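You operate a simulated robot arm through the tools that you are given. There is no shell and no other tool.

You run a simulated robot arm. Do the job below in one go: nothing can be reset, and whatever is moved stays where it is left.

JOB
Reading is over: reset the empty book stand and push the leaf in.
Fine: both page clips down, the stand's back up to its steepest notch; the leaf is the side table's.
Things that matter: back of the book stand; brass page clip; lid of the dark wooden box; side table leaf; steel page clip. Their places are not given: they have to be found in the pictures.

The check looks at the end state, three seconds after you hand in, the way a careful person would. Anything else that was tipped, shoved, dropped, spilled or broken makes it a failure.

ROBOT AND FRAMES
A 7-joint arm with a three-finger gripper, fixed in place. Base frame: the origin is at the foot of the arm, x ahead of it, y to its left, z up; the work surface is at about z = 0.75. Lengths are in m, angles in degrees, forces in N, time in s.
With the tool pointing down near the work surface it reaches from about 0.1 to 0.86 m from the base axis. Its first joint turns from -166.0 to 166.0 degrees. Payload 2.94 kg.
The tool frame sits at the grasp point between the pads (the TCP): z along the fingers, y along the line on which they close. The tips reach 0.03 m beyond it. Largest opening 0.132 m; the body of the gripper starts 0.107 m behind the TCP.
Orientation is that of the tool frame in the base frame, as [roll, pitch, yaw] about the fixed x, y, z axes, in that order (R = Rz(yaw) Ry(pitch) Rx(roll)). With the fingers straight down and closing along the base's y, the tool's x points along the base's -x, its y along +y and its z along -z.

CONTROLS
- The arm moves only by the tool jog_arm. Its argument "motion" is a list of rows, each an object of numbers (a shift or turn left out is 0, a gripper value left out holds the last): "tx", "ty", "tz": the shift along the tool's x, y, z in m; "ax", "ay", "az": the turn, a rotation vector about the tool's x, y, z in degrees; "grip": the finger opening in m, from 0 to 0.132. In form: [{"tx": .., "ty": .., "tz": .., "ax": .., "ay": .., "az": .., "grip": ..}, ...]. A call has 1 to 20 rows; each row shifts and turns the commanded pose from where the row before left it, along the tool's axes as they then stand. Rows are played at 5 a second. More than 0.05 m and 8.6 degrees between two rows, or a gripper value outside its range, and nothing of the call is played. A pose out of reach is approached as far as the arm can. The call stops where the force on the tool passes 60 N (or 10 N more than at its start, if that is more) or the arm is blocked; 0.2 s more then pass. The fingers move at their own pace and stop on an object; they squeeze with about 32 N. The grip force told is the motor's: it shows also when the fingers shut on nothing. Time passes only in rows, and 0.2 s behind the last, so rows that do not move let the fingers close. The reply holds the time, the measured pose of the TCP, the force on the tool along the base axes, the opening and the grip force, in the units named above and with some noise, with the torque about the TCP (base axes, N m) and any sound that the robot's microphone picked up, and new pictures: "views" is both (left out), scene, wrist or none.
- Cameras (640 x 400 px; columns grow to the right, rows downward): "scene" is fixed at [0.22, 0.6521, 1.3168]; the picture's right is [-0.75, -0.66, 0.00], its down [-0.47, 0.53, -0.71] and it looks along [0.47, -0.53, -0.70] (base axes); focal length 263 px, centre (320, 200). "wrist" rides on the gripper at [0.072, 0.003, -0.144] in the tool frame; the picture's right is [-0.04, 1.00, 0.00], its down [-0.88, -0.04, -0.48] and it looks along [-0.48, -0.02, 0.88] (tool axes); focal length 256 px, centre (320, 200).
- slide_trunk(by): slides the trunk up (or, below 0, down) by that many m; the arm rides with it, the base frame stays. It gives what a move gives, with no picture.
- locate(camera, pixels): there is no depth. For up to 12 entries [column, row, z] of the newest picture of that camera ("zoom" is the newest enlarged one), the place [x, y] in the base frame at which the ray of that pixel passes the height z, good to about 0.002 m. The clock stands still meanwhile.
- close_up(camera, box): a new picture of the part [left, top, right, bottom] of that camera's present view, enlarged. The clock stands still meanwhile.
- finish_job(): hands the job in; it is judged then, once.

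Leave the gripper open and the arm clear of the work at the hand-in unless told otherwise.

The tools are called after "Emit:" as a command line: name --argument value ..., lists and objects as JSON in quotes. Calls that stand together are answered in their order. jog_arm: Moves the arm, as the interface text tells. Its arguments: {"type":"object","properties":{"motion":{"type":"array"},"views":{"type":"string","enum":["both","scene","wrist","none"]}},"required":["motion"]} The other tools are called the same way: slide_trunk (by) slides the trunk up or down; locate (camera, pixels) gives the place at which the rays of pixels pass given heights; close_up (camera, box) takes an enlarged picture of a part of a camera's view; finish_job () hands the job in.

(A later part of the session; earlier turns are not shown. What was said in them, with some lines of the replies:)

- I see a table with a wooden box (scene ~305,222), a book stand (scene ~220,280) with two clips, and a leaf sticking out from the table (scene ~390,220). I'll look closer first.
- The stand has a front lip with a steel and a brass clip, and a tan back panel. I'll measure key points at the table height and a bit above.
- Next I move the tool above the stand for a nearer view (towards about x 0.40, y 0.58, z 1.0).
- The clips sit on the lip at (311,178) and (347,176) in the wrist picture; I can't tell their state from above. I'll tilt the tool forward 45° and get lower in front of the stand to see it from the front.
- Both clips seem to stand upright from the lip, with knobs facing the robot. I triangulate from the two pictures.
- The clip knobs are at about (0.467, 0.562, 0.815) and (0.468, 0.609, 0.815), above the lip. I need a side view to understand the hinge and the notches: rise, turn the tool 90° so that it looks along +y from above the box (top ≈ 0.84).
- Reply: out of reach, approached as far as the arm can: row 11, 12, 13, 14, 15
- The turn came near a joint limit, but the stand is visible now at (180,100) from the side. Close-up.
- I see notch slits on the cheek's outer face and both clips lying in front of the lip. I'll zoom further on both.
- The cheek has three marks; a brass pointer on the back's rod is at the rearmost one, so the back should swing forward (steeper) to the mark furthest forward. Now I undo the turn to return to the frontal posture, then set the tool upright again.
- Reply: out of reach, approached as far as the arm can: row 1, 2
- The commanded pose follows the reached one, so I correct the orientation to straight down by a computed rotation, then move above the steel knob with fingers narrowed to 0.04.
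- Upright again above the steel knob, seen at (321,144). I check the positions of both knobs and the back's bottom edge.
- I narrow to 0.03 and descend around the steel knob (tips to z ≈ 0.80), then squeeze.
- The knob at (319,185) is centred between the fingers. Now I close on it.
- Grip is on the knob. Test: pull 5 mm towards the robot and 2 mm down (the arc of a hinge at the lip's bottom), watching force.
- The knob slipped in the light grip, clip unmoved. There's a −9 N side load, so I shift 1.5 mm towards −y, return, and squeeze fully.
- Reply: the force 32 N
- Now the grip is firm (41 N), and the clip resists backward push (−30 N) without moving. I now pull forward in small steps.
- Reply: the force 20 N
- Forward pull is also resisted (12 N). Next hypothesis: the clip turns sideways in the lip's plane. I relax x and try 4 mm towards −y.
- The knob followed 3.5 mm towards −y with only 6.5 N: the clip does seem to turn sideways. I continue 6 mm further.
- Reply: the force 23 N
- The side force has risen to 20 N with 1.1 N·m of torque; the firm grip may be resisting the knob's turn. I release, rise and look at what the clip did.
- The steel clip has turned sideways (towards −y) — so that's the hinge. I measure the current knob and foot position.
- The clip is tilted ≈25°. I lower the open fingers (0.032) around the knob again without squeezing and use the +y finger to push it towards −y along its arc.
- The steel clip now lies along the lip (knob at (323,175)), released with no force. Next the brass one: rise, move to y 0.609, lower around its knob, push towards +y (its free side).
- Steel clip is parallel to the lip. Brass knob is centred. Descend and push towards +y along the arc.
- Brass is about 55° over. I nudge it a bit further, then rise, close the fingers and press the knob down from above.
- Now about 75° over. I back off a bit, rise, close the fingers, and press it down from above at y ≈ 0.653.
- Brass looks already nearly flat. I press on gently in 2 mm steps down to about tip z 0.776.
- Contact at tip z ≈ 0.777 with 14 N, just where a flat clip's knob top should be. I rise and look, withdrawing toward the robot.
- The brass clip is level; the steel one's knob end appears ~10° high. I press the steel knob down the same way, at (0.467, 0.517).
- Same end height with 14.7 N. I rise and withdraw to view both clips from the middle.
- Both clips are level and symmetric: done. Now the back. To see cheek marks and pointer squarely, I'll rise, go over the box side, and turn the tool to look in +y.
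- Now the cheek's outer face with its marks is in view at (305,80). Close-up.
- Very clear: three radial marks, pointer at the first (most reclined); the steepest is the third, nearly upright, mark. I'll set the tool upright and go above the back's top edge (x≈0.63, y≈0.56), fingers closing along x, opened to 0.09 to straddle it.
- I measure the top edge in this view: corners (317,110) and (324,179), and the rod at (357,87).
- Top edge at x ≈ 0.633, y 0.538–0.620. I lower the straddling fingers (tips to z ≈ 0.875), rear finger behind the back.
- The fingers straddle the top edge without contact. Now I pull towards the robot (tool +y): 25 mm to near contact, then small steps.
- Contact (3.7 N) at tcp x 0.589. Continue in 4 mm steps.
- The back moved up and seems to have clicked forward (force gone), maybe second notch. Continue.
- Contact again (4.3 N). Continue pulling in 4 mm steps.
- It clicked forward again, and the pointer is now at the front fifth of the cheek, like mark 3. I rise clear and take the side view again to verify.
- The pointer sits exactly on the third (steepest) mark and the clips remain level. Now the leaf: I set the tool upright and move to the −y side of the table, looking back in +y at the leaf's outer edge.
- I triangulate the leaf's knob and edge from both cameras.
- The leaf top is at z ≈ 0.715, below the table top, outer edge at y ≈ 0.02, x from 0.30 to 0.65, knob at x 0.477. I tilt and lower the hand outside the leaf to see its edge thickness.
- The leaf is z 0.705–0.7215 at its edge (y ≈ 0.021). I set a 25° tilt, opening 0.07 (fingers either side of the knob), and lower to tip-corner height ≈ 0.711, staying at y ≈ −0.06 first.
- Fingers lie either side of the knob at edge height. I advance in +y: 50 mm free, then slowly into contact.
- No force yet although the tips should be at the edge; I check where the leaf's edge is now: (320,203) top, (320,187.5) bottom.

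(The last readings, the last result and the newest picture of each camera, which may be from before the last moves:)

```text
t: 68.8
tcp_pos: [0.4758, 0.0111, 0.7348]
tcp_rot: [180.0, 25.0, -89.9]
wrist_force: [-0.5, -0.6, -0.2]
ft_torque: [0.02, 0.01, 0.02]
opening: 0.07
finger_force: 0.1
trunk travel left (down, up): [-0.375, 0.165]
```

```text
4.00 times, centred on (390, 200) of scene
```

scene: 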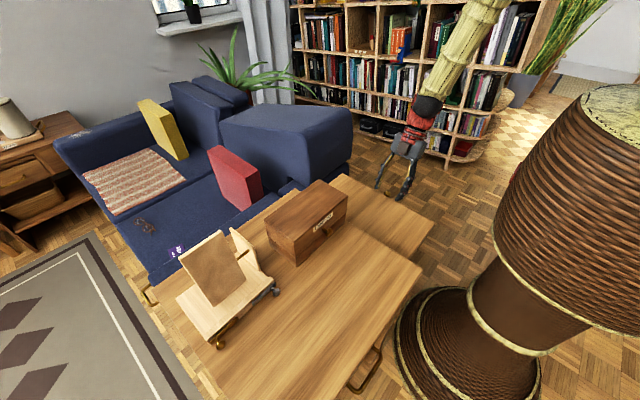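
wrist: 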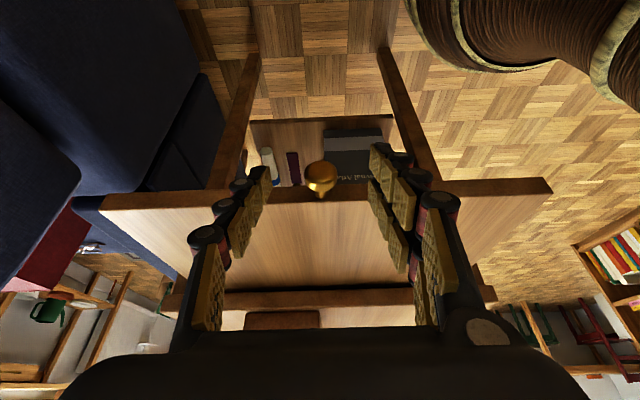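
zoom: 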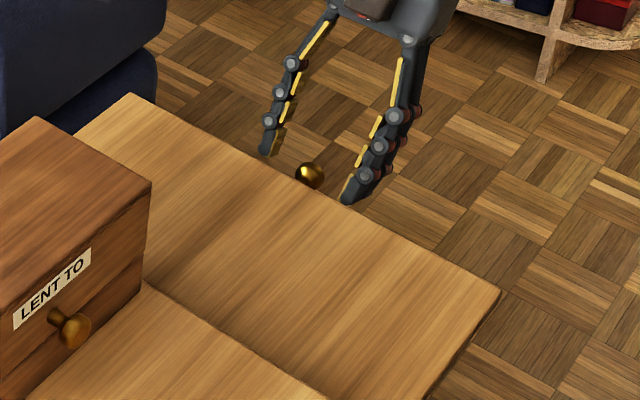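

The leaf has already begun sliding (edge now y ≈ 0.04) with almost no force. I continue pushing 0.12 m.

Emit:
jog_arm --motion '[{"tx": -0.0091, "tz": 0.0042}, {"tx": -0.0091, "tz": 0.0042}, {"tx": -0.0091, "tz": 0.0042}, {"tx": -0.0091, "tz": 0.0042}, {"tx": -0.0091, "tz": 0.0042}, {"tx": -0.0091, "tz": 0.0042}, {"tx": -0.0091, "tz": 0.0042}, {"tx": -0.0091, "tz": 0.0042}, {"tx": -0.0091, "tz": 0.0042}, {"tx": -0.0091, "tz": 0.0042}, {"tx": -0.0091, "tz": 0.0042}, {"tx": -0.0091, "tz": 0.0042}, {}]'

Emit:
close_up --camera "wrist" --box '[200, 120, 440, 300]'

Emit:
close_up --camera "scene" --box '[300, 150, 450, 290]'

```text
t: 71.6
tcp_pos: [0.4754, 0.1309, 0.7359]
tcp_rot: [-180.0, 25.0, -89.9]
wrist_force: [0.8, -1.4, 3.0]
ft_torque: [0.11, 0.13, -0.02]
opening: 0.0707
finger_force: 0.0
trunk travel left (down, up): [-0.375, 0.165]
```

scene: 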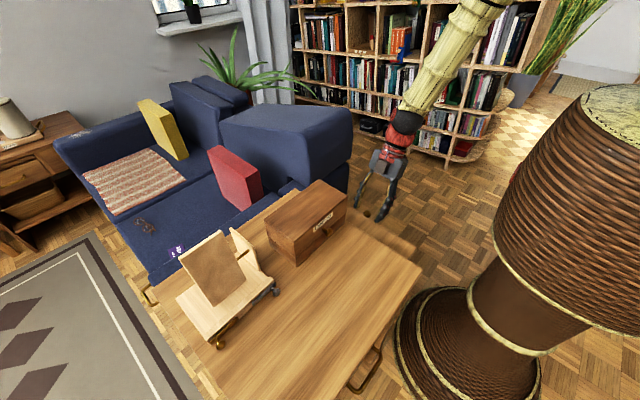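
wrist: 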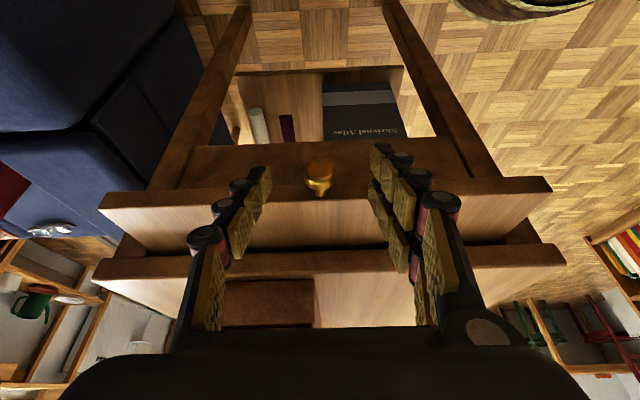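

```text
2.22 times, centred on (320, 210) of wrist
```

zoom: 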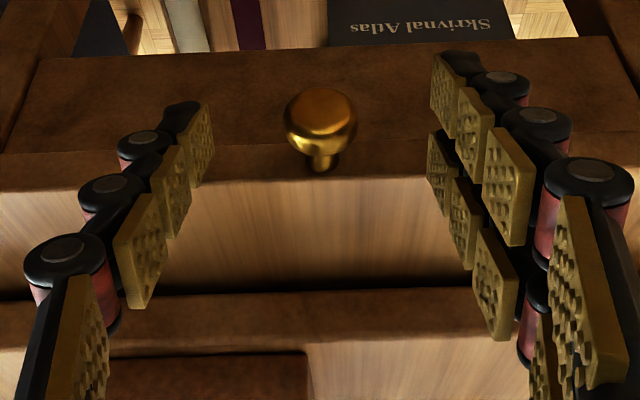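

```text
2.86 times, centred on (375, 220) of scene
```

zoom: 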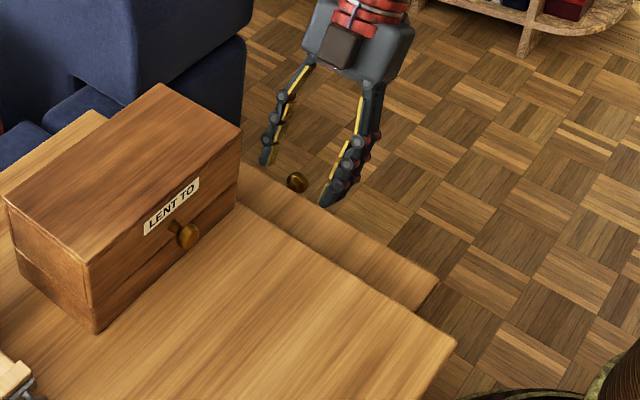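

The leaf is going in smoothly; the apron below is at about leaf-bottom height, so I raise 3 mm to clear it and push another 50 mm.

Emit:
jog_arm --motion '[{"tx": -0.0013, "tz": -0.0027}, {"tx": -0.0091, "tz": 0.0042}, {"tx": -0.0091, "tz": 0.0042}, {"tx": -0.0091, "tz": 0.0042}, {"tx": -0.0091, "tz": 0.0042}, {"tx": -0.0091, "tz": 0.0042}, {}]'

Emit:
close_up --camera "wrist" --box '[200, 120, 440, 300]'

Emit:
close_up --camera "scene" --box '[300, 150, 450, 290]'

```text
t: 73.2
tcp_pos: [0.4759, 0.1802, 0.7399]
tcp_rot: [180.0, 25.0, -89.8]
wrist_force: [-1.1, -1.1, 11.8]
ft_torque: [0.24, 0.47, 0.03]
opening: 0.0729
finger_force: 2.3
trunk travel left (down, up): [-0.375, 0.165]
```

scene: 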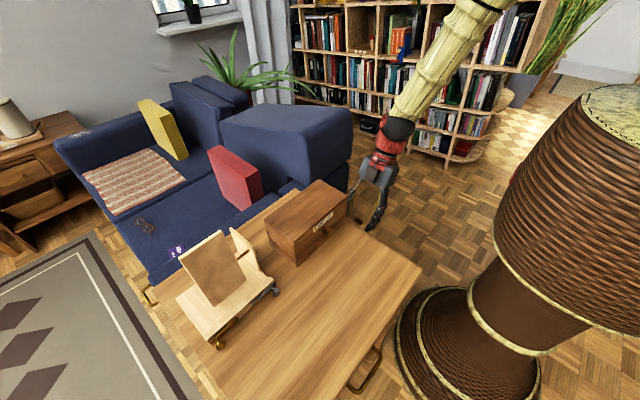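
wrist: 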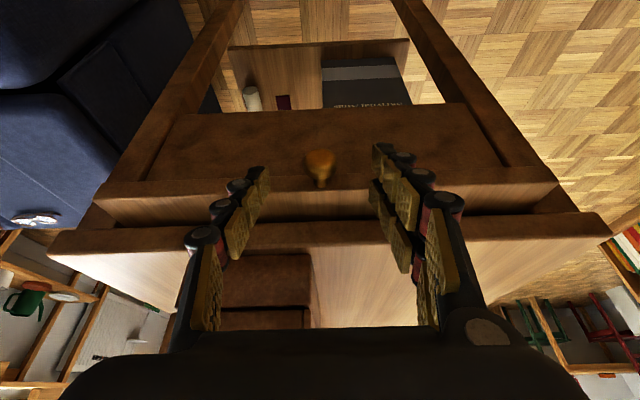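

```text
2.22 times, centred on (320, 210) of wrist
```

zoom: 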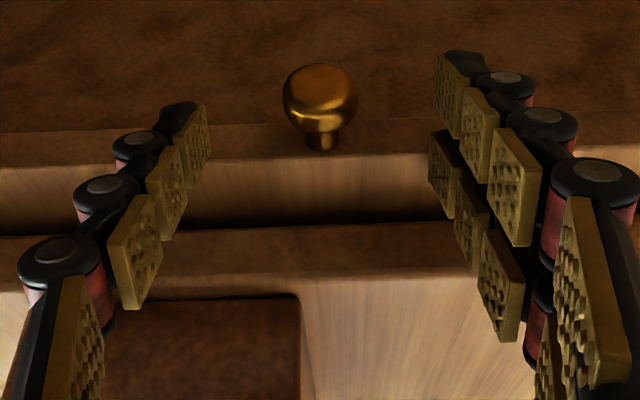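

```text
2.86 times, centred on (375, 220) of scene
```

zoom: 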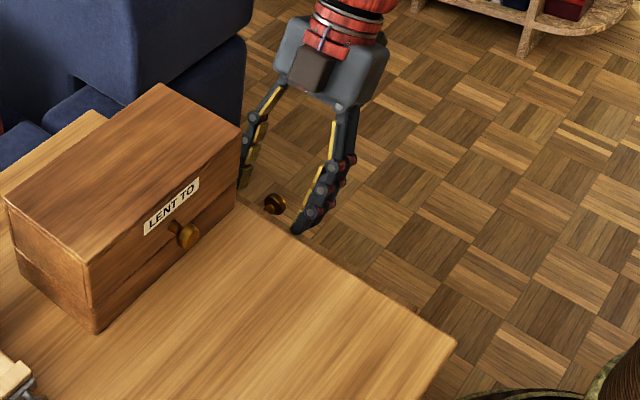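

Some upward force (12 N) on the fingers now. I check positions of the leaf edge and the table edge.

Emit:
locate --camera "wrist" --pixels '[[290, 192, 0.7215], [290, 178, 0.705], [370, 190, 0.7215], [108, 197, 0.7215], [545, 183, 0.7215], [300, 249, 0.75], [400, 243, 0.75], [300, 225, 0.7215], [400, 222, 0.725]]'

```text
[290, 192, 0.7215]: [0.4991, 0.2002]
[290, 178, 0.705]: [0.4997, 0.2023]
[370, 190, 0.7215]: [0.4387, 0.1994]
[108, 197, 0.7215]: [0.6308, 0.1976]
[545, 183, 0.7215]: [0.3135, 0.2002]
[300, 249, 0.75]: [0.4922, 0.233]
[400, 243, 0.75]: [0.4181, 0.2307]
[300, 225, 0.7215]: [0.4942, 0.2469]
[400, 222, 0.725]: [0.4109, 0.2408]
```

Leaf edge is at y ≈ 0.200, table edge ≈ 0.235; the tips appear to be starting to ride on the leaf's top edge. I back off 12 mm, lower 9 mm and push again.

Emit:
jog_arm --motion '[{"tx": 0.0109, "tz": -0.0051}, {"tx": 0.0038, "tz": 0.0082}, {}, {"tx": -0.0045, "tz": 0.0021}, {"tx": -0.0045, "tz": 0.0021}, {"tx": -0.0045, "tz": 0.0021}, {}]'

Emit:
close_up --camera "wrist" --box '[200, 120, 440, 300]'

```text
t: 74.8
tcp_pos: [0.4754, 0.1841, 0.7302]
tcp_rot: [180.0, 25.0, -89.9]
wrist_force: [-0.2, -0.9, 0.8]
ft_torque: [-0.03, -0.04, 0.03]
opening: 0.07
finger_force: 0.1
trunk travel left (down, up): [-0.375, 0.165]
```

scene: 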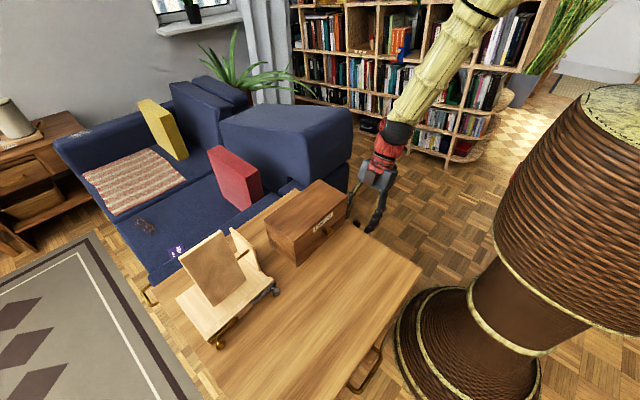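
wrist: 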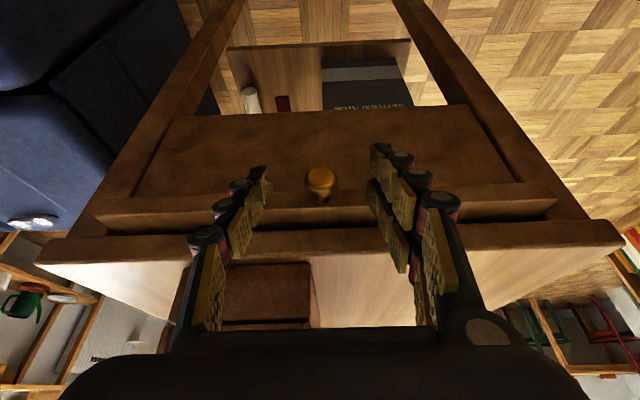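

```text
2.22 times, centred on (320, 210) of wrist
```

zoom: 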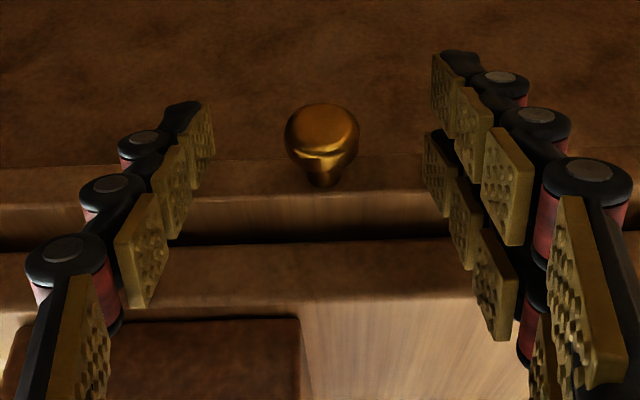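

Force is gone. I push on slowly, 25 mm.

Emit:
jog_arm --motion '[{"tx": -0.0045, "tz": 0.0021}, {"tx": -0.0045, "tz": 0.0021}, {"tx": -0.0045, "tz": 0.0021}, {"tx": -0.0045, "tz": 0.0021}, {"tx": -0.0045, "tz": 0.0021}, {}]'

Emit:
close_up --camera "wrist" --box '[200, 120, 440, 300]'

```text
t: 76.2
tcp_pos: [0.4743, 0.2059, 0.7305]
tcp_rot: [-180.0, 25.0, -89.9]
wrist_force: [2.1, -23.2, 1.1]
ft_torque: [-0.07, 0.25, 0.81]
opening: 0.0706
finger_force: 0.5
trunk travel left (down, up): [-0.375, 0.165]
```

scene: 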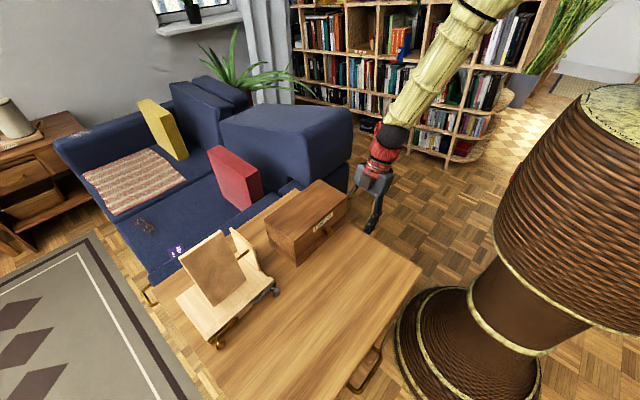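
wrist: 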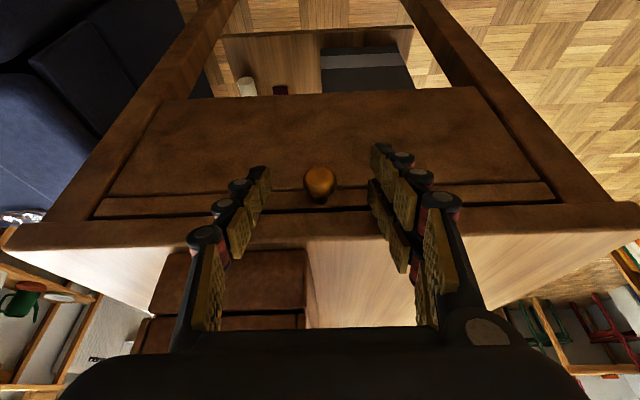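

```text
2.22 times, centred on (320, 210) of wrist
```

zoom: 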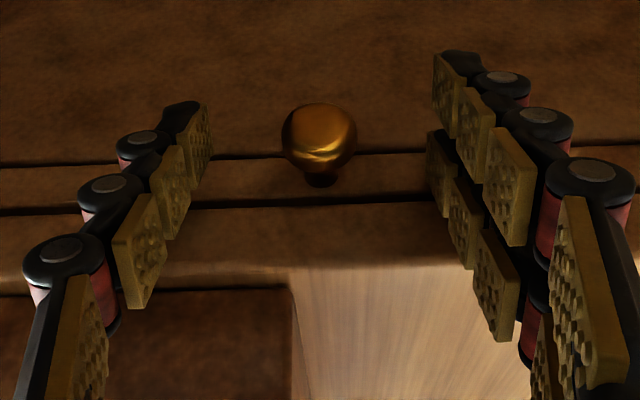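

The push met 23 N: the leaf's edge looks flush with the table edge and apron. I back off 8 cm and look.

Emit:
jog_arm --motion '[{"tx": 0.0181, "tz": -0.0085}, {"tx": 0.0272, "tz": -0.0127}, {"tx": 0.0272, "tz": -0.0127}, {}]'

Emit:
close_up --camera "wrist" --box '[200, 150, 440, 330]'

Emit:
close_up --camera "scene" --box '[300, 170, 450, 310]'

```text
t: 77.2
tcp_pos: [0.4745, 0.1275, 0.7294]
tcp_rot: [179.9, 25.0, -89.9]
wrist_force: [0.0, 0.0, -0.2]
ft_torque: [0.01, -0.02, 0.01]
opening: 0.0696
finger_force: 0.0
trunk travel left (down, up): [-0.375, 0.165]
```

scene: 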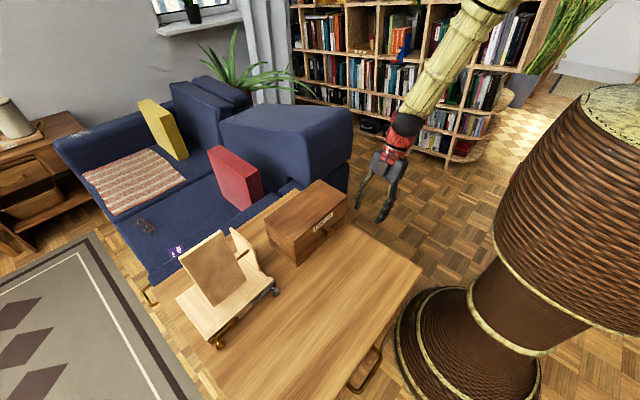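
wrist: 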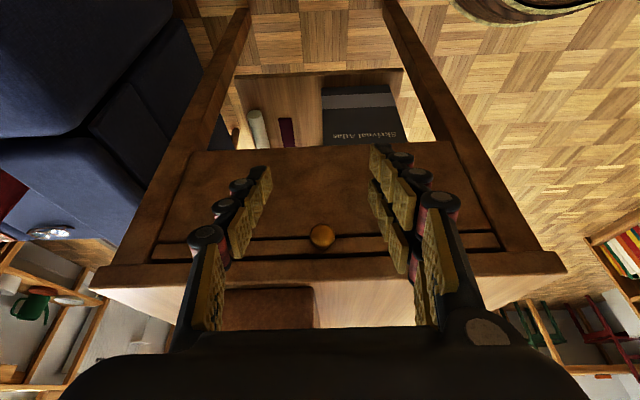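

```text
2.22 times, centred on (320, 240) of wrist
```

zoom: 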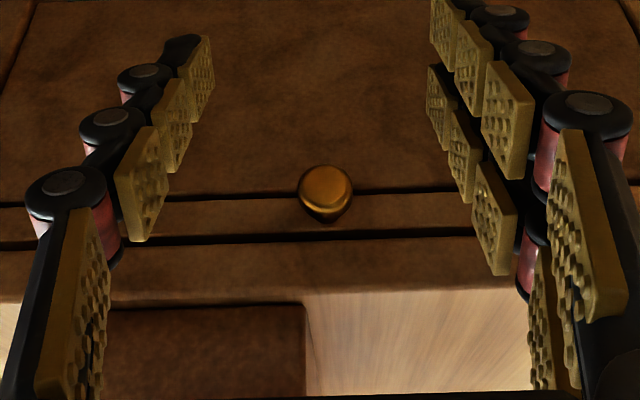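

```text
2.86 times, centred on (375, 240) of scene
```

zoom: 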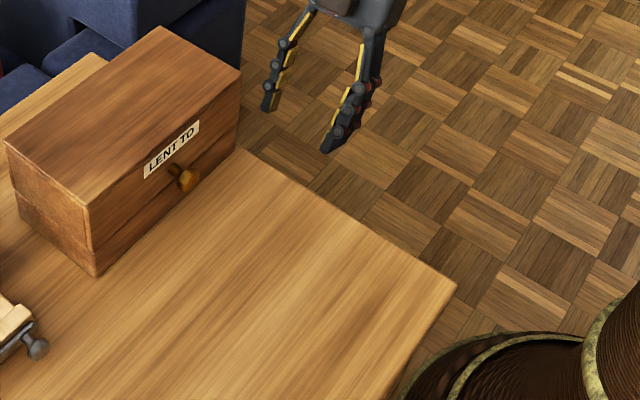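

I measure the leaf face against the table edge.

Emit:
locate --camera "wrist" --pixels '[[300, 254.4, 0.7215], [300, 240.9, 0.705], [300, 258, 0.725], [300, 258, 0.722], [300, 281, 0.75], [300, 235.5, 0.703], [300, 235.5, 0.7], [190, 256, 0.7215], [470, 246, 0.7215]]'

Emit:
close_up --camera "wrist" --box '[270, 220, 370, 290]'

Emit:
close_up --camera "wrist" --box '[90, 220, 240, 310]'

Emit:
close_up --camera "wrist" --box '[420, 210, 570, 300]'

```text
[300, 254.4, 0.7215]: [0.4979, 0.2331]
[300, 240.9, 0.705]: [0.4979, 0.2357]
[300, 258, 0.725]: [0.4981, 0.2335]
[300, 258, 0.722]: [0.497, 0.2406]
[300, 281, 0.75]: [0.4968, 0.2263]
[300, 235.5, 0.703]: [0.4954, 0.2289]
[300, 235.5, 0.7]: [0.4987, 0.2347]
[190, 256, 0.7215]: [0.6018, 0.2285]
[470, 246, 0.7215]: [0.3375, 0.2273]
```

```text
5.71 times, centred on (320, 255) of wrist
```

zoom: 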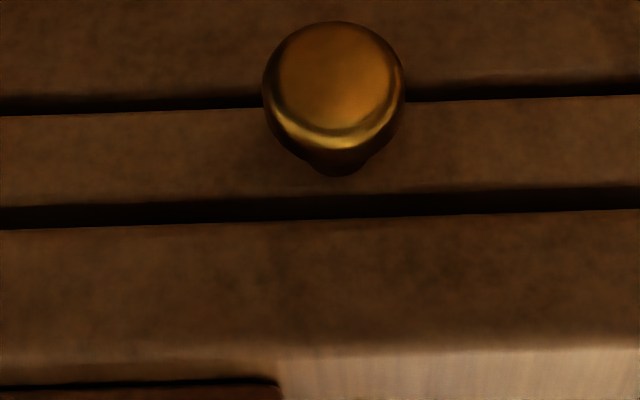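

```text
4.27 times, centred on (165, 265) of wrist
```

zoom: 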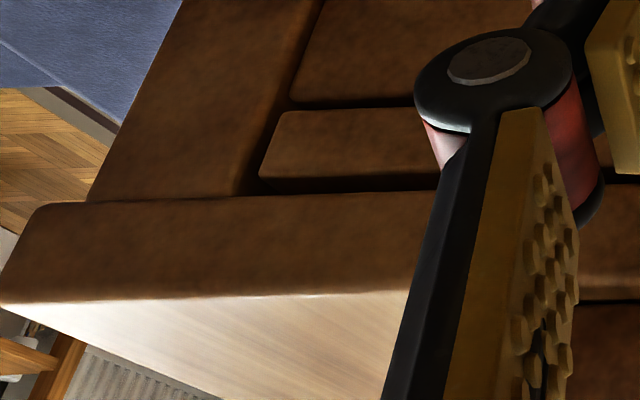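

```text
4.27 times, centred on (495, 255) of wrist
```

zoom: 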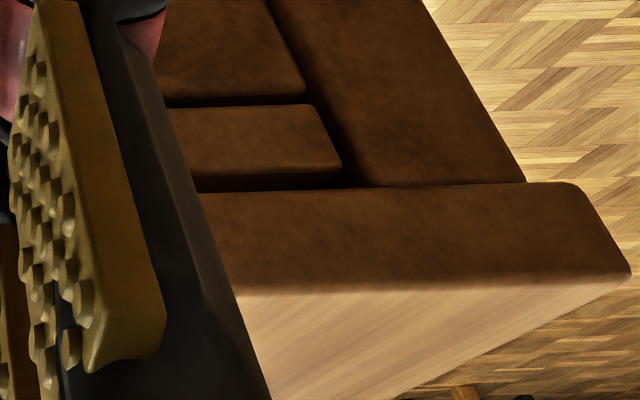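

The leaf lies in its slot about flush. To be sure it's at its stop (and that the fingers hadn't been stopped by the apron), I close the fingers and press on the leaf's knob itself.

Emit:
jog_arm --motion '[{"grip": 0.0, "tx": -0.0021, "tz": -0.0045}, {}, {}, {}, {"tx": -0.0181, "tz": 0.0085}, {"tx": -0.0136, "tz": 0.0063}, {"tx": -0.0045, "tz": 0.0021}, {"tx": -0.0045, "tz": 0.0021}, {"tx": -0.0045, "tz": 0.0021}, {}]'

Emit:
close_up --camera "wrist" --box '[200, 120, 440, 300]'

```text
t: 79.4
tcp_pos: [0.4764, 0.1797, 0.7359]
tcp_rot: [180.0, 25.0, -89.9]
wrist_force: [0.1, 0.2, 0.2]
ft_torque: [-0.05, -0.01, -0.01]
opening: 0.0001
finger_force: 28.3
trunk travel left (down, up): [-0.375, 0.165]
```

scene: 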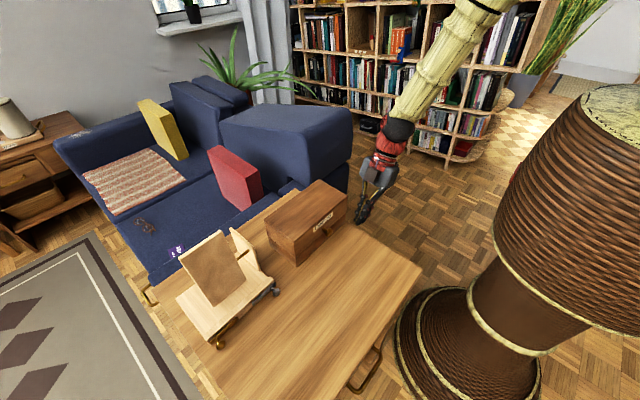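
wrist: 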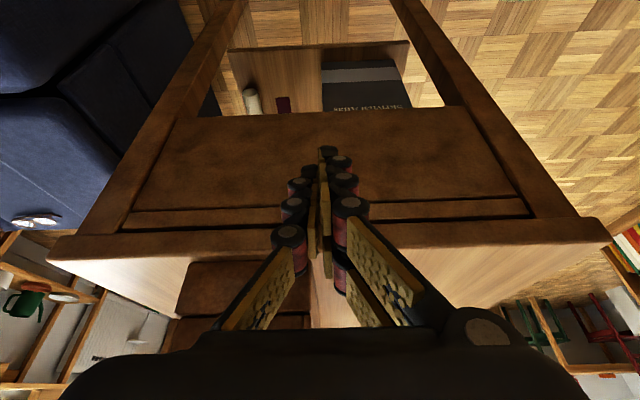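

```text
2.22 times, centred on (320, 210) of wrist
```

zoom: 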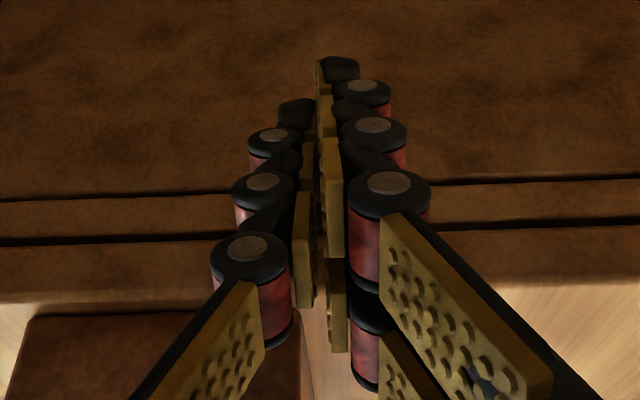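

Emit:
jog_arm --motion '[{"tx": -0.0036, "tz": 0.0017}, {"tx": -0.0036, "tz": 0.0017}, {"tx": -0.0027, "tz": 0.0013}, {}]'

```text
t: 80.4
tcp_pos: [0.4753, 0.1877, 0.7363]
tcp_rot: [-179.8, 25.1, -89.9]
wrist_force: [-5.8, -37.4, 30.7]
ft_torque: [0.26, 0.12, 0.2]
opening: 0.0
finger_force: 28.5
trunk travel left (down, up): [-0.375, 0.165]
```

scene: 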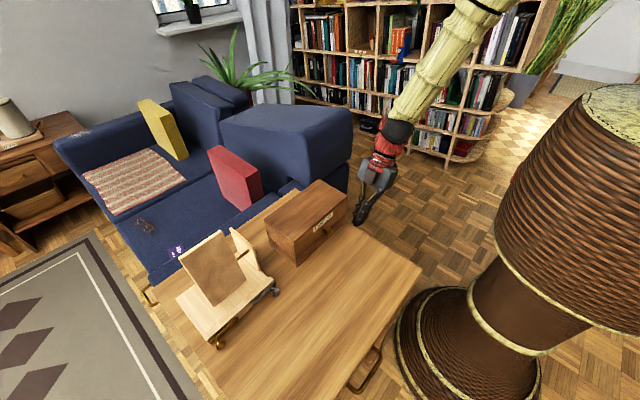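
wrist: 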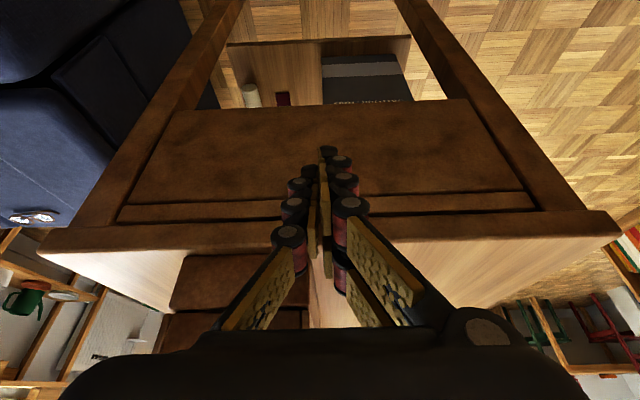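

The knob resists firmly (37 N) without moving: the leaf is at its stop. I back off and rise clear.

Emit:
jog_arm --motion '[{"tx": 0.0091, "tz": -0.0042}, {"tx": 0.0272, "tz": -0.0127}, {"tx": 0.0362, "tz": -0.0169}, {"tx": -0.0169, "tz": -0.0362}, {"tx": -0.0169, "tz": -0.0362}, {"tx": -0.0169, "tz": -0.0362}, {"tx": -0.0169, "tz": -0.0362}, {"tx": -0.0169, "tz": -0.0362}, {"tx": -0.0169, "tz": -0.0362}, {"tx": -0.0169, "tz": -0.0362}, {"ay": 8.33, "grip": 0.132}, {"ay": 8.33}, {"ay": 8.33}, {"tx": -0.04}, {"tx": -0.04}, {}]'

Emit:
close_up --camera "wrist" --box '[200, 80, 440, 260]'

Emit:
close_up --camera "scene" --box '[140, 170, 450, 400]'

```text
t: 83.8
tcp_pos: [0.4738, 0.1903, 1.015]
tcp_rot: [180.0, 0.0, -89.9]
wrist_force: [0.0, 0.1, -0.5]
ft_torque: [-0.01, 0.01, 0.01]
opening: 0.0992
finger_force: 0.0
trunk travel left (down, up): [-0.375, 0.165]
```

scene: 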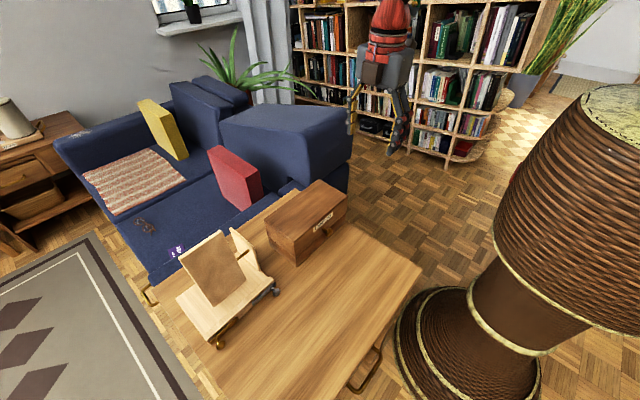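
wrist: 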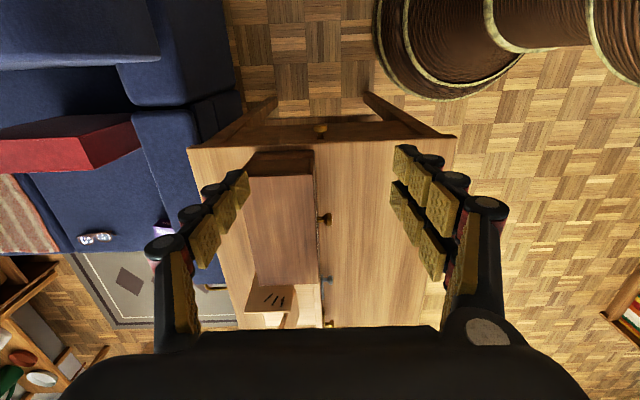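

```text
2.22 times, centred on (320, 170) of wrist
```

zoom: 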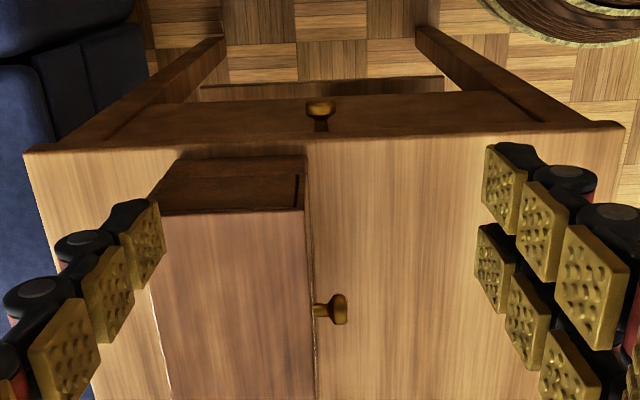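

```text
1.74 times, centred on (295, 285) of scene
```

zoom: 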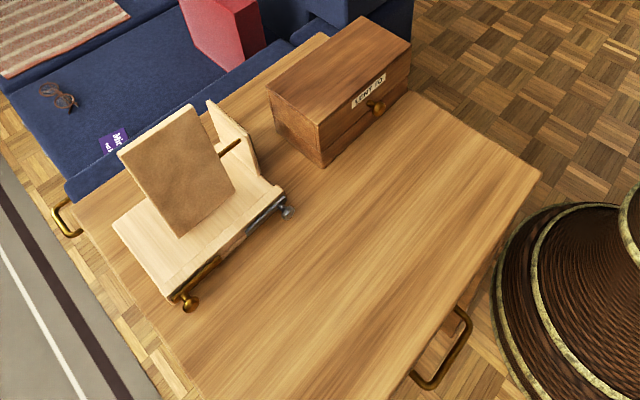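

The leaf is flush, box untouched. A final check of the stand from here: pointer at (270,298) and clips.

Emit:
close_up --camera "wrist" --box '[235, 270, 345, 335]'

Emit:
close_up --camera "scene" --box '[160, 210, 290, 350]'

```text
5.82 times, centred on (290, 302) of wrist
```

zoom: 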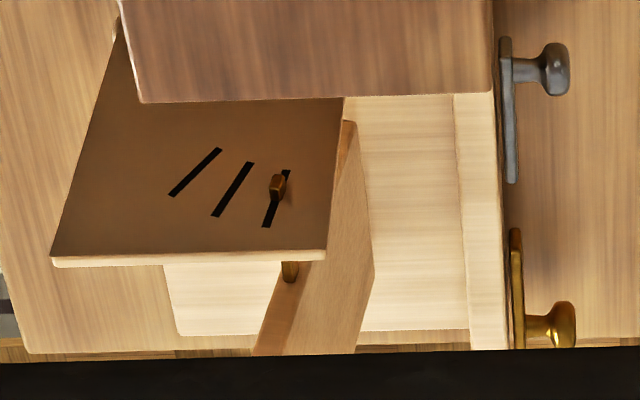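

```text
2.86 times, centred on (225, 280) of scene
```

zoom: 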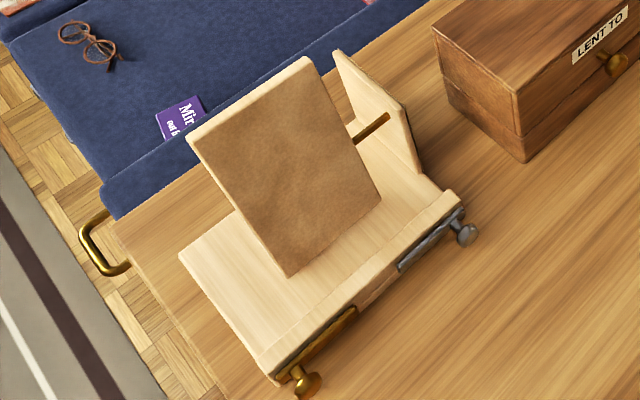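

All is as asked: the pointer is on the steepest mark, both clips lie down along the lip, the leaf is in, and the box is untouched. I rise a little more with the gripper open, and then hand in.

Emit:
jog_arm --motion '[{"tz": -0.04, "grip": 0.132}, {"tz": -0.04}, {}, {}]' --views "none"

Emit:
finish_job

```text
t: 84.8
tcp_pos: [0.4749, 0.1902, 1.0957]
tcp_rot: [180.0, 0.0, -89.9]
wrist_force: [0.2, -0.1, -0.3]
ft_torque: [0.0, -0.02, 0.03]
opening: 0.132
finger_force: 0.0
trunk travel left (down, up): [-0.375, 0.165]
```

```text
The job is handed in.
```

The book stand is reset and the side table's leaf is pushed in. I have handed the job in, but no verdict has come back.

- **Page clips:** the brass and steel clips both lie flat along the front lip, the steel one turned right and the brass one left as seen from the robot. I pressed each knob down until it stopped.
- **Stand's back:** it is at its steepest notch. The brass pointer sits on the third and most upright of the three marks on the stand's side panel.
- **Side table leaf:** it is in its slot, about flush with the table edge. Pressing on its knob met about 37 N and nothing moved, so it is at its stop.
- **Everything else:** I did not touch the dark wooden box, and its lid looks the same as at the start. In the last pictures nothing else looked moved or tipped.

The gripper is open and the arm is clear above the table.
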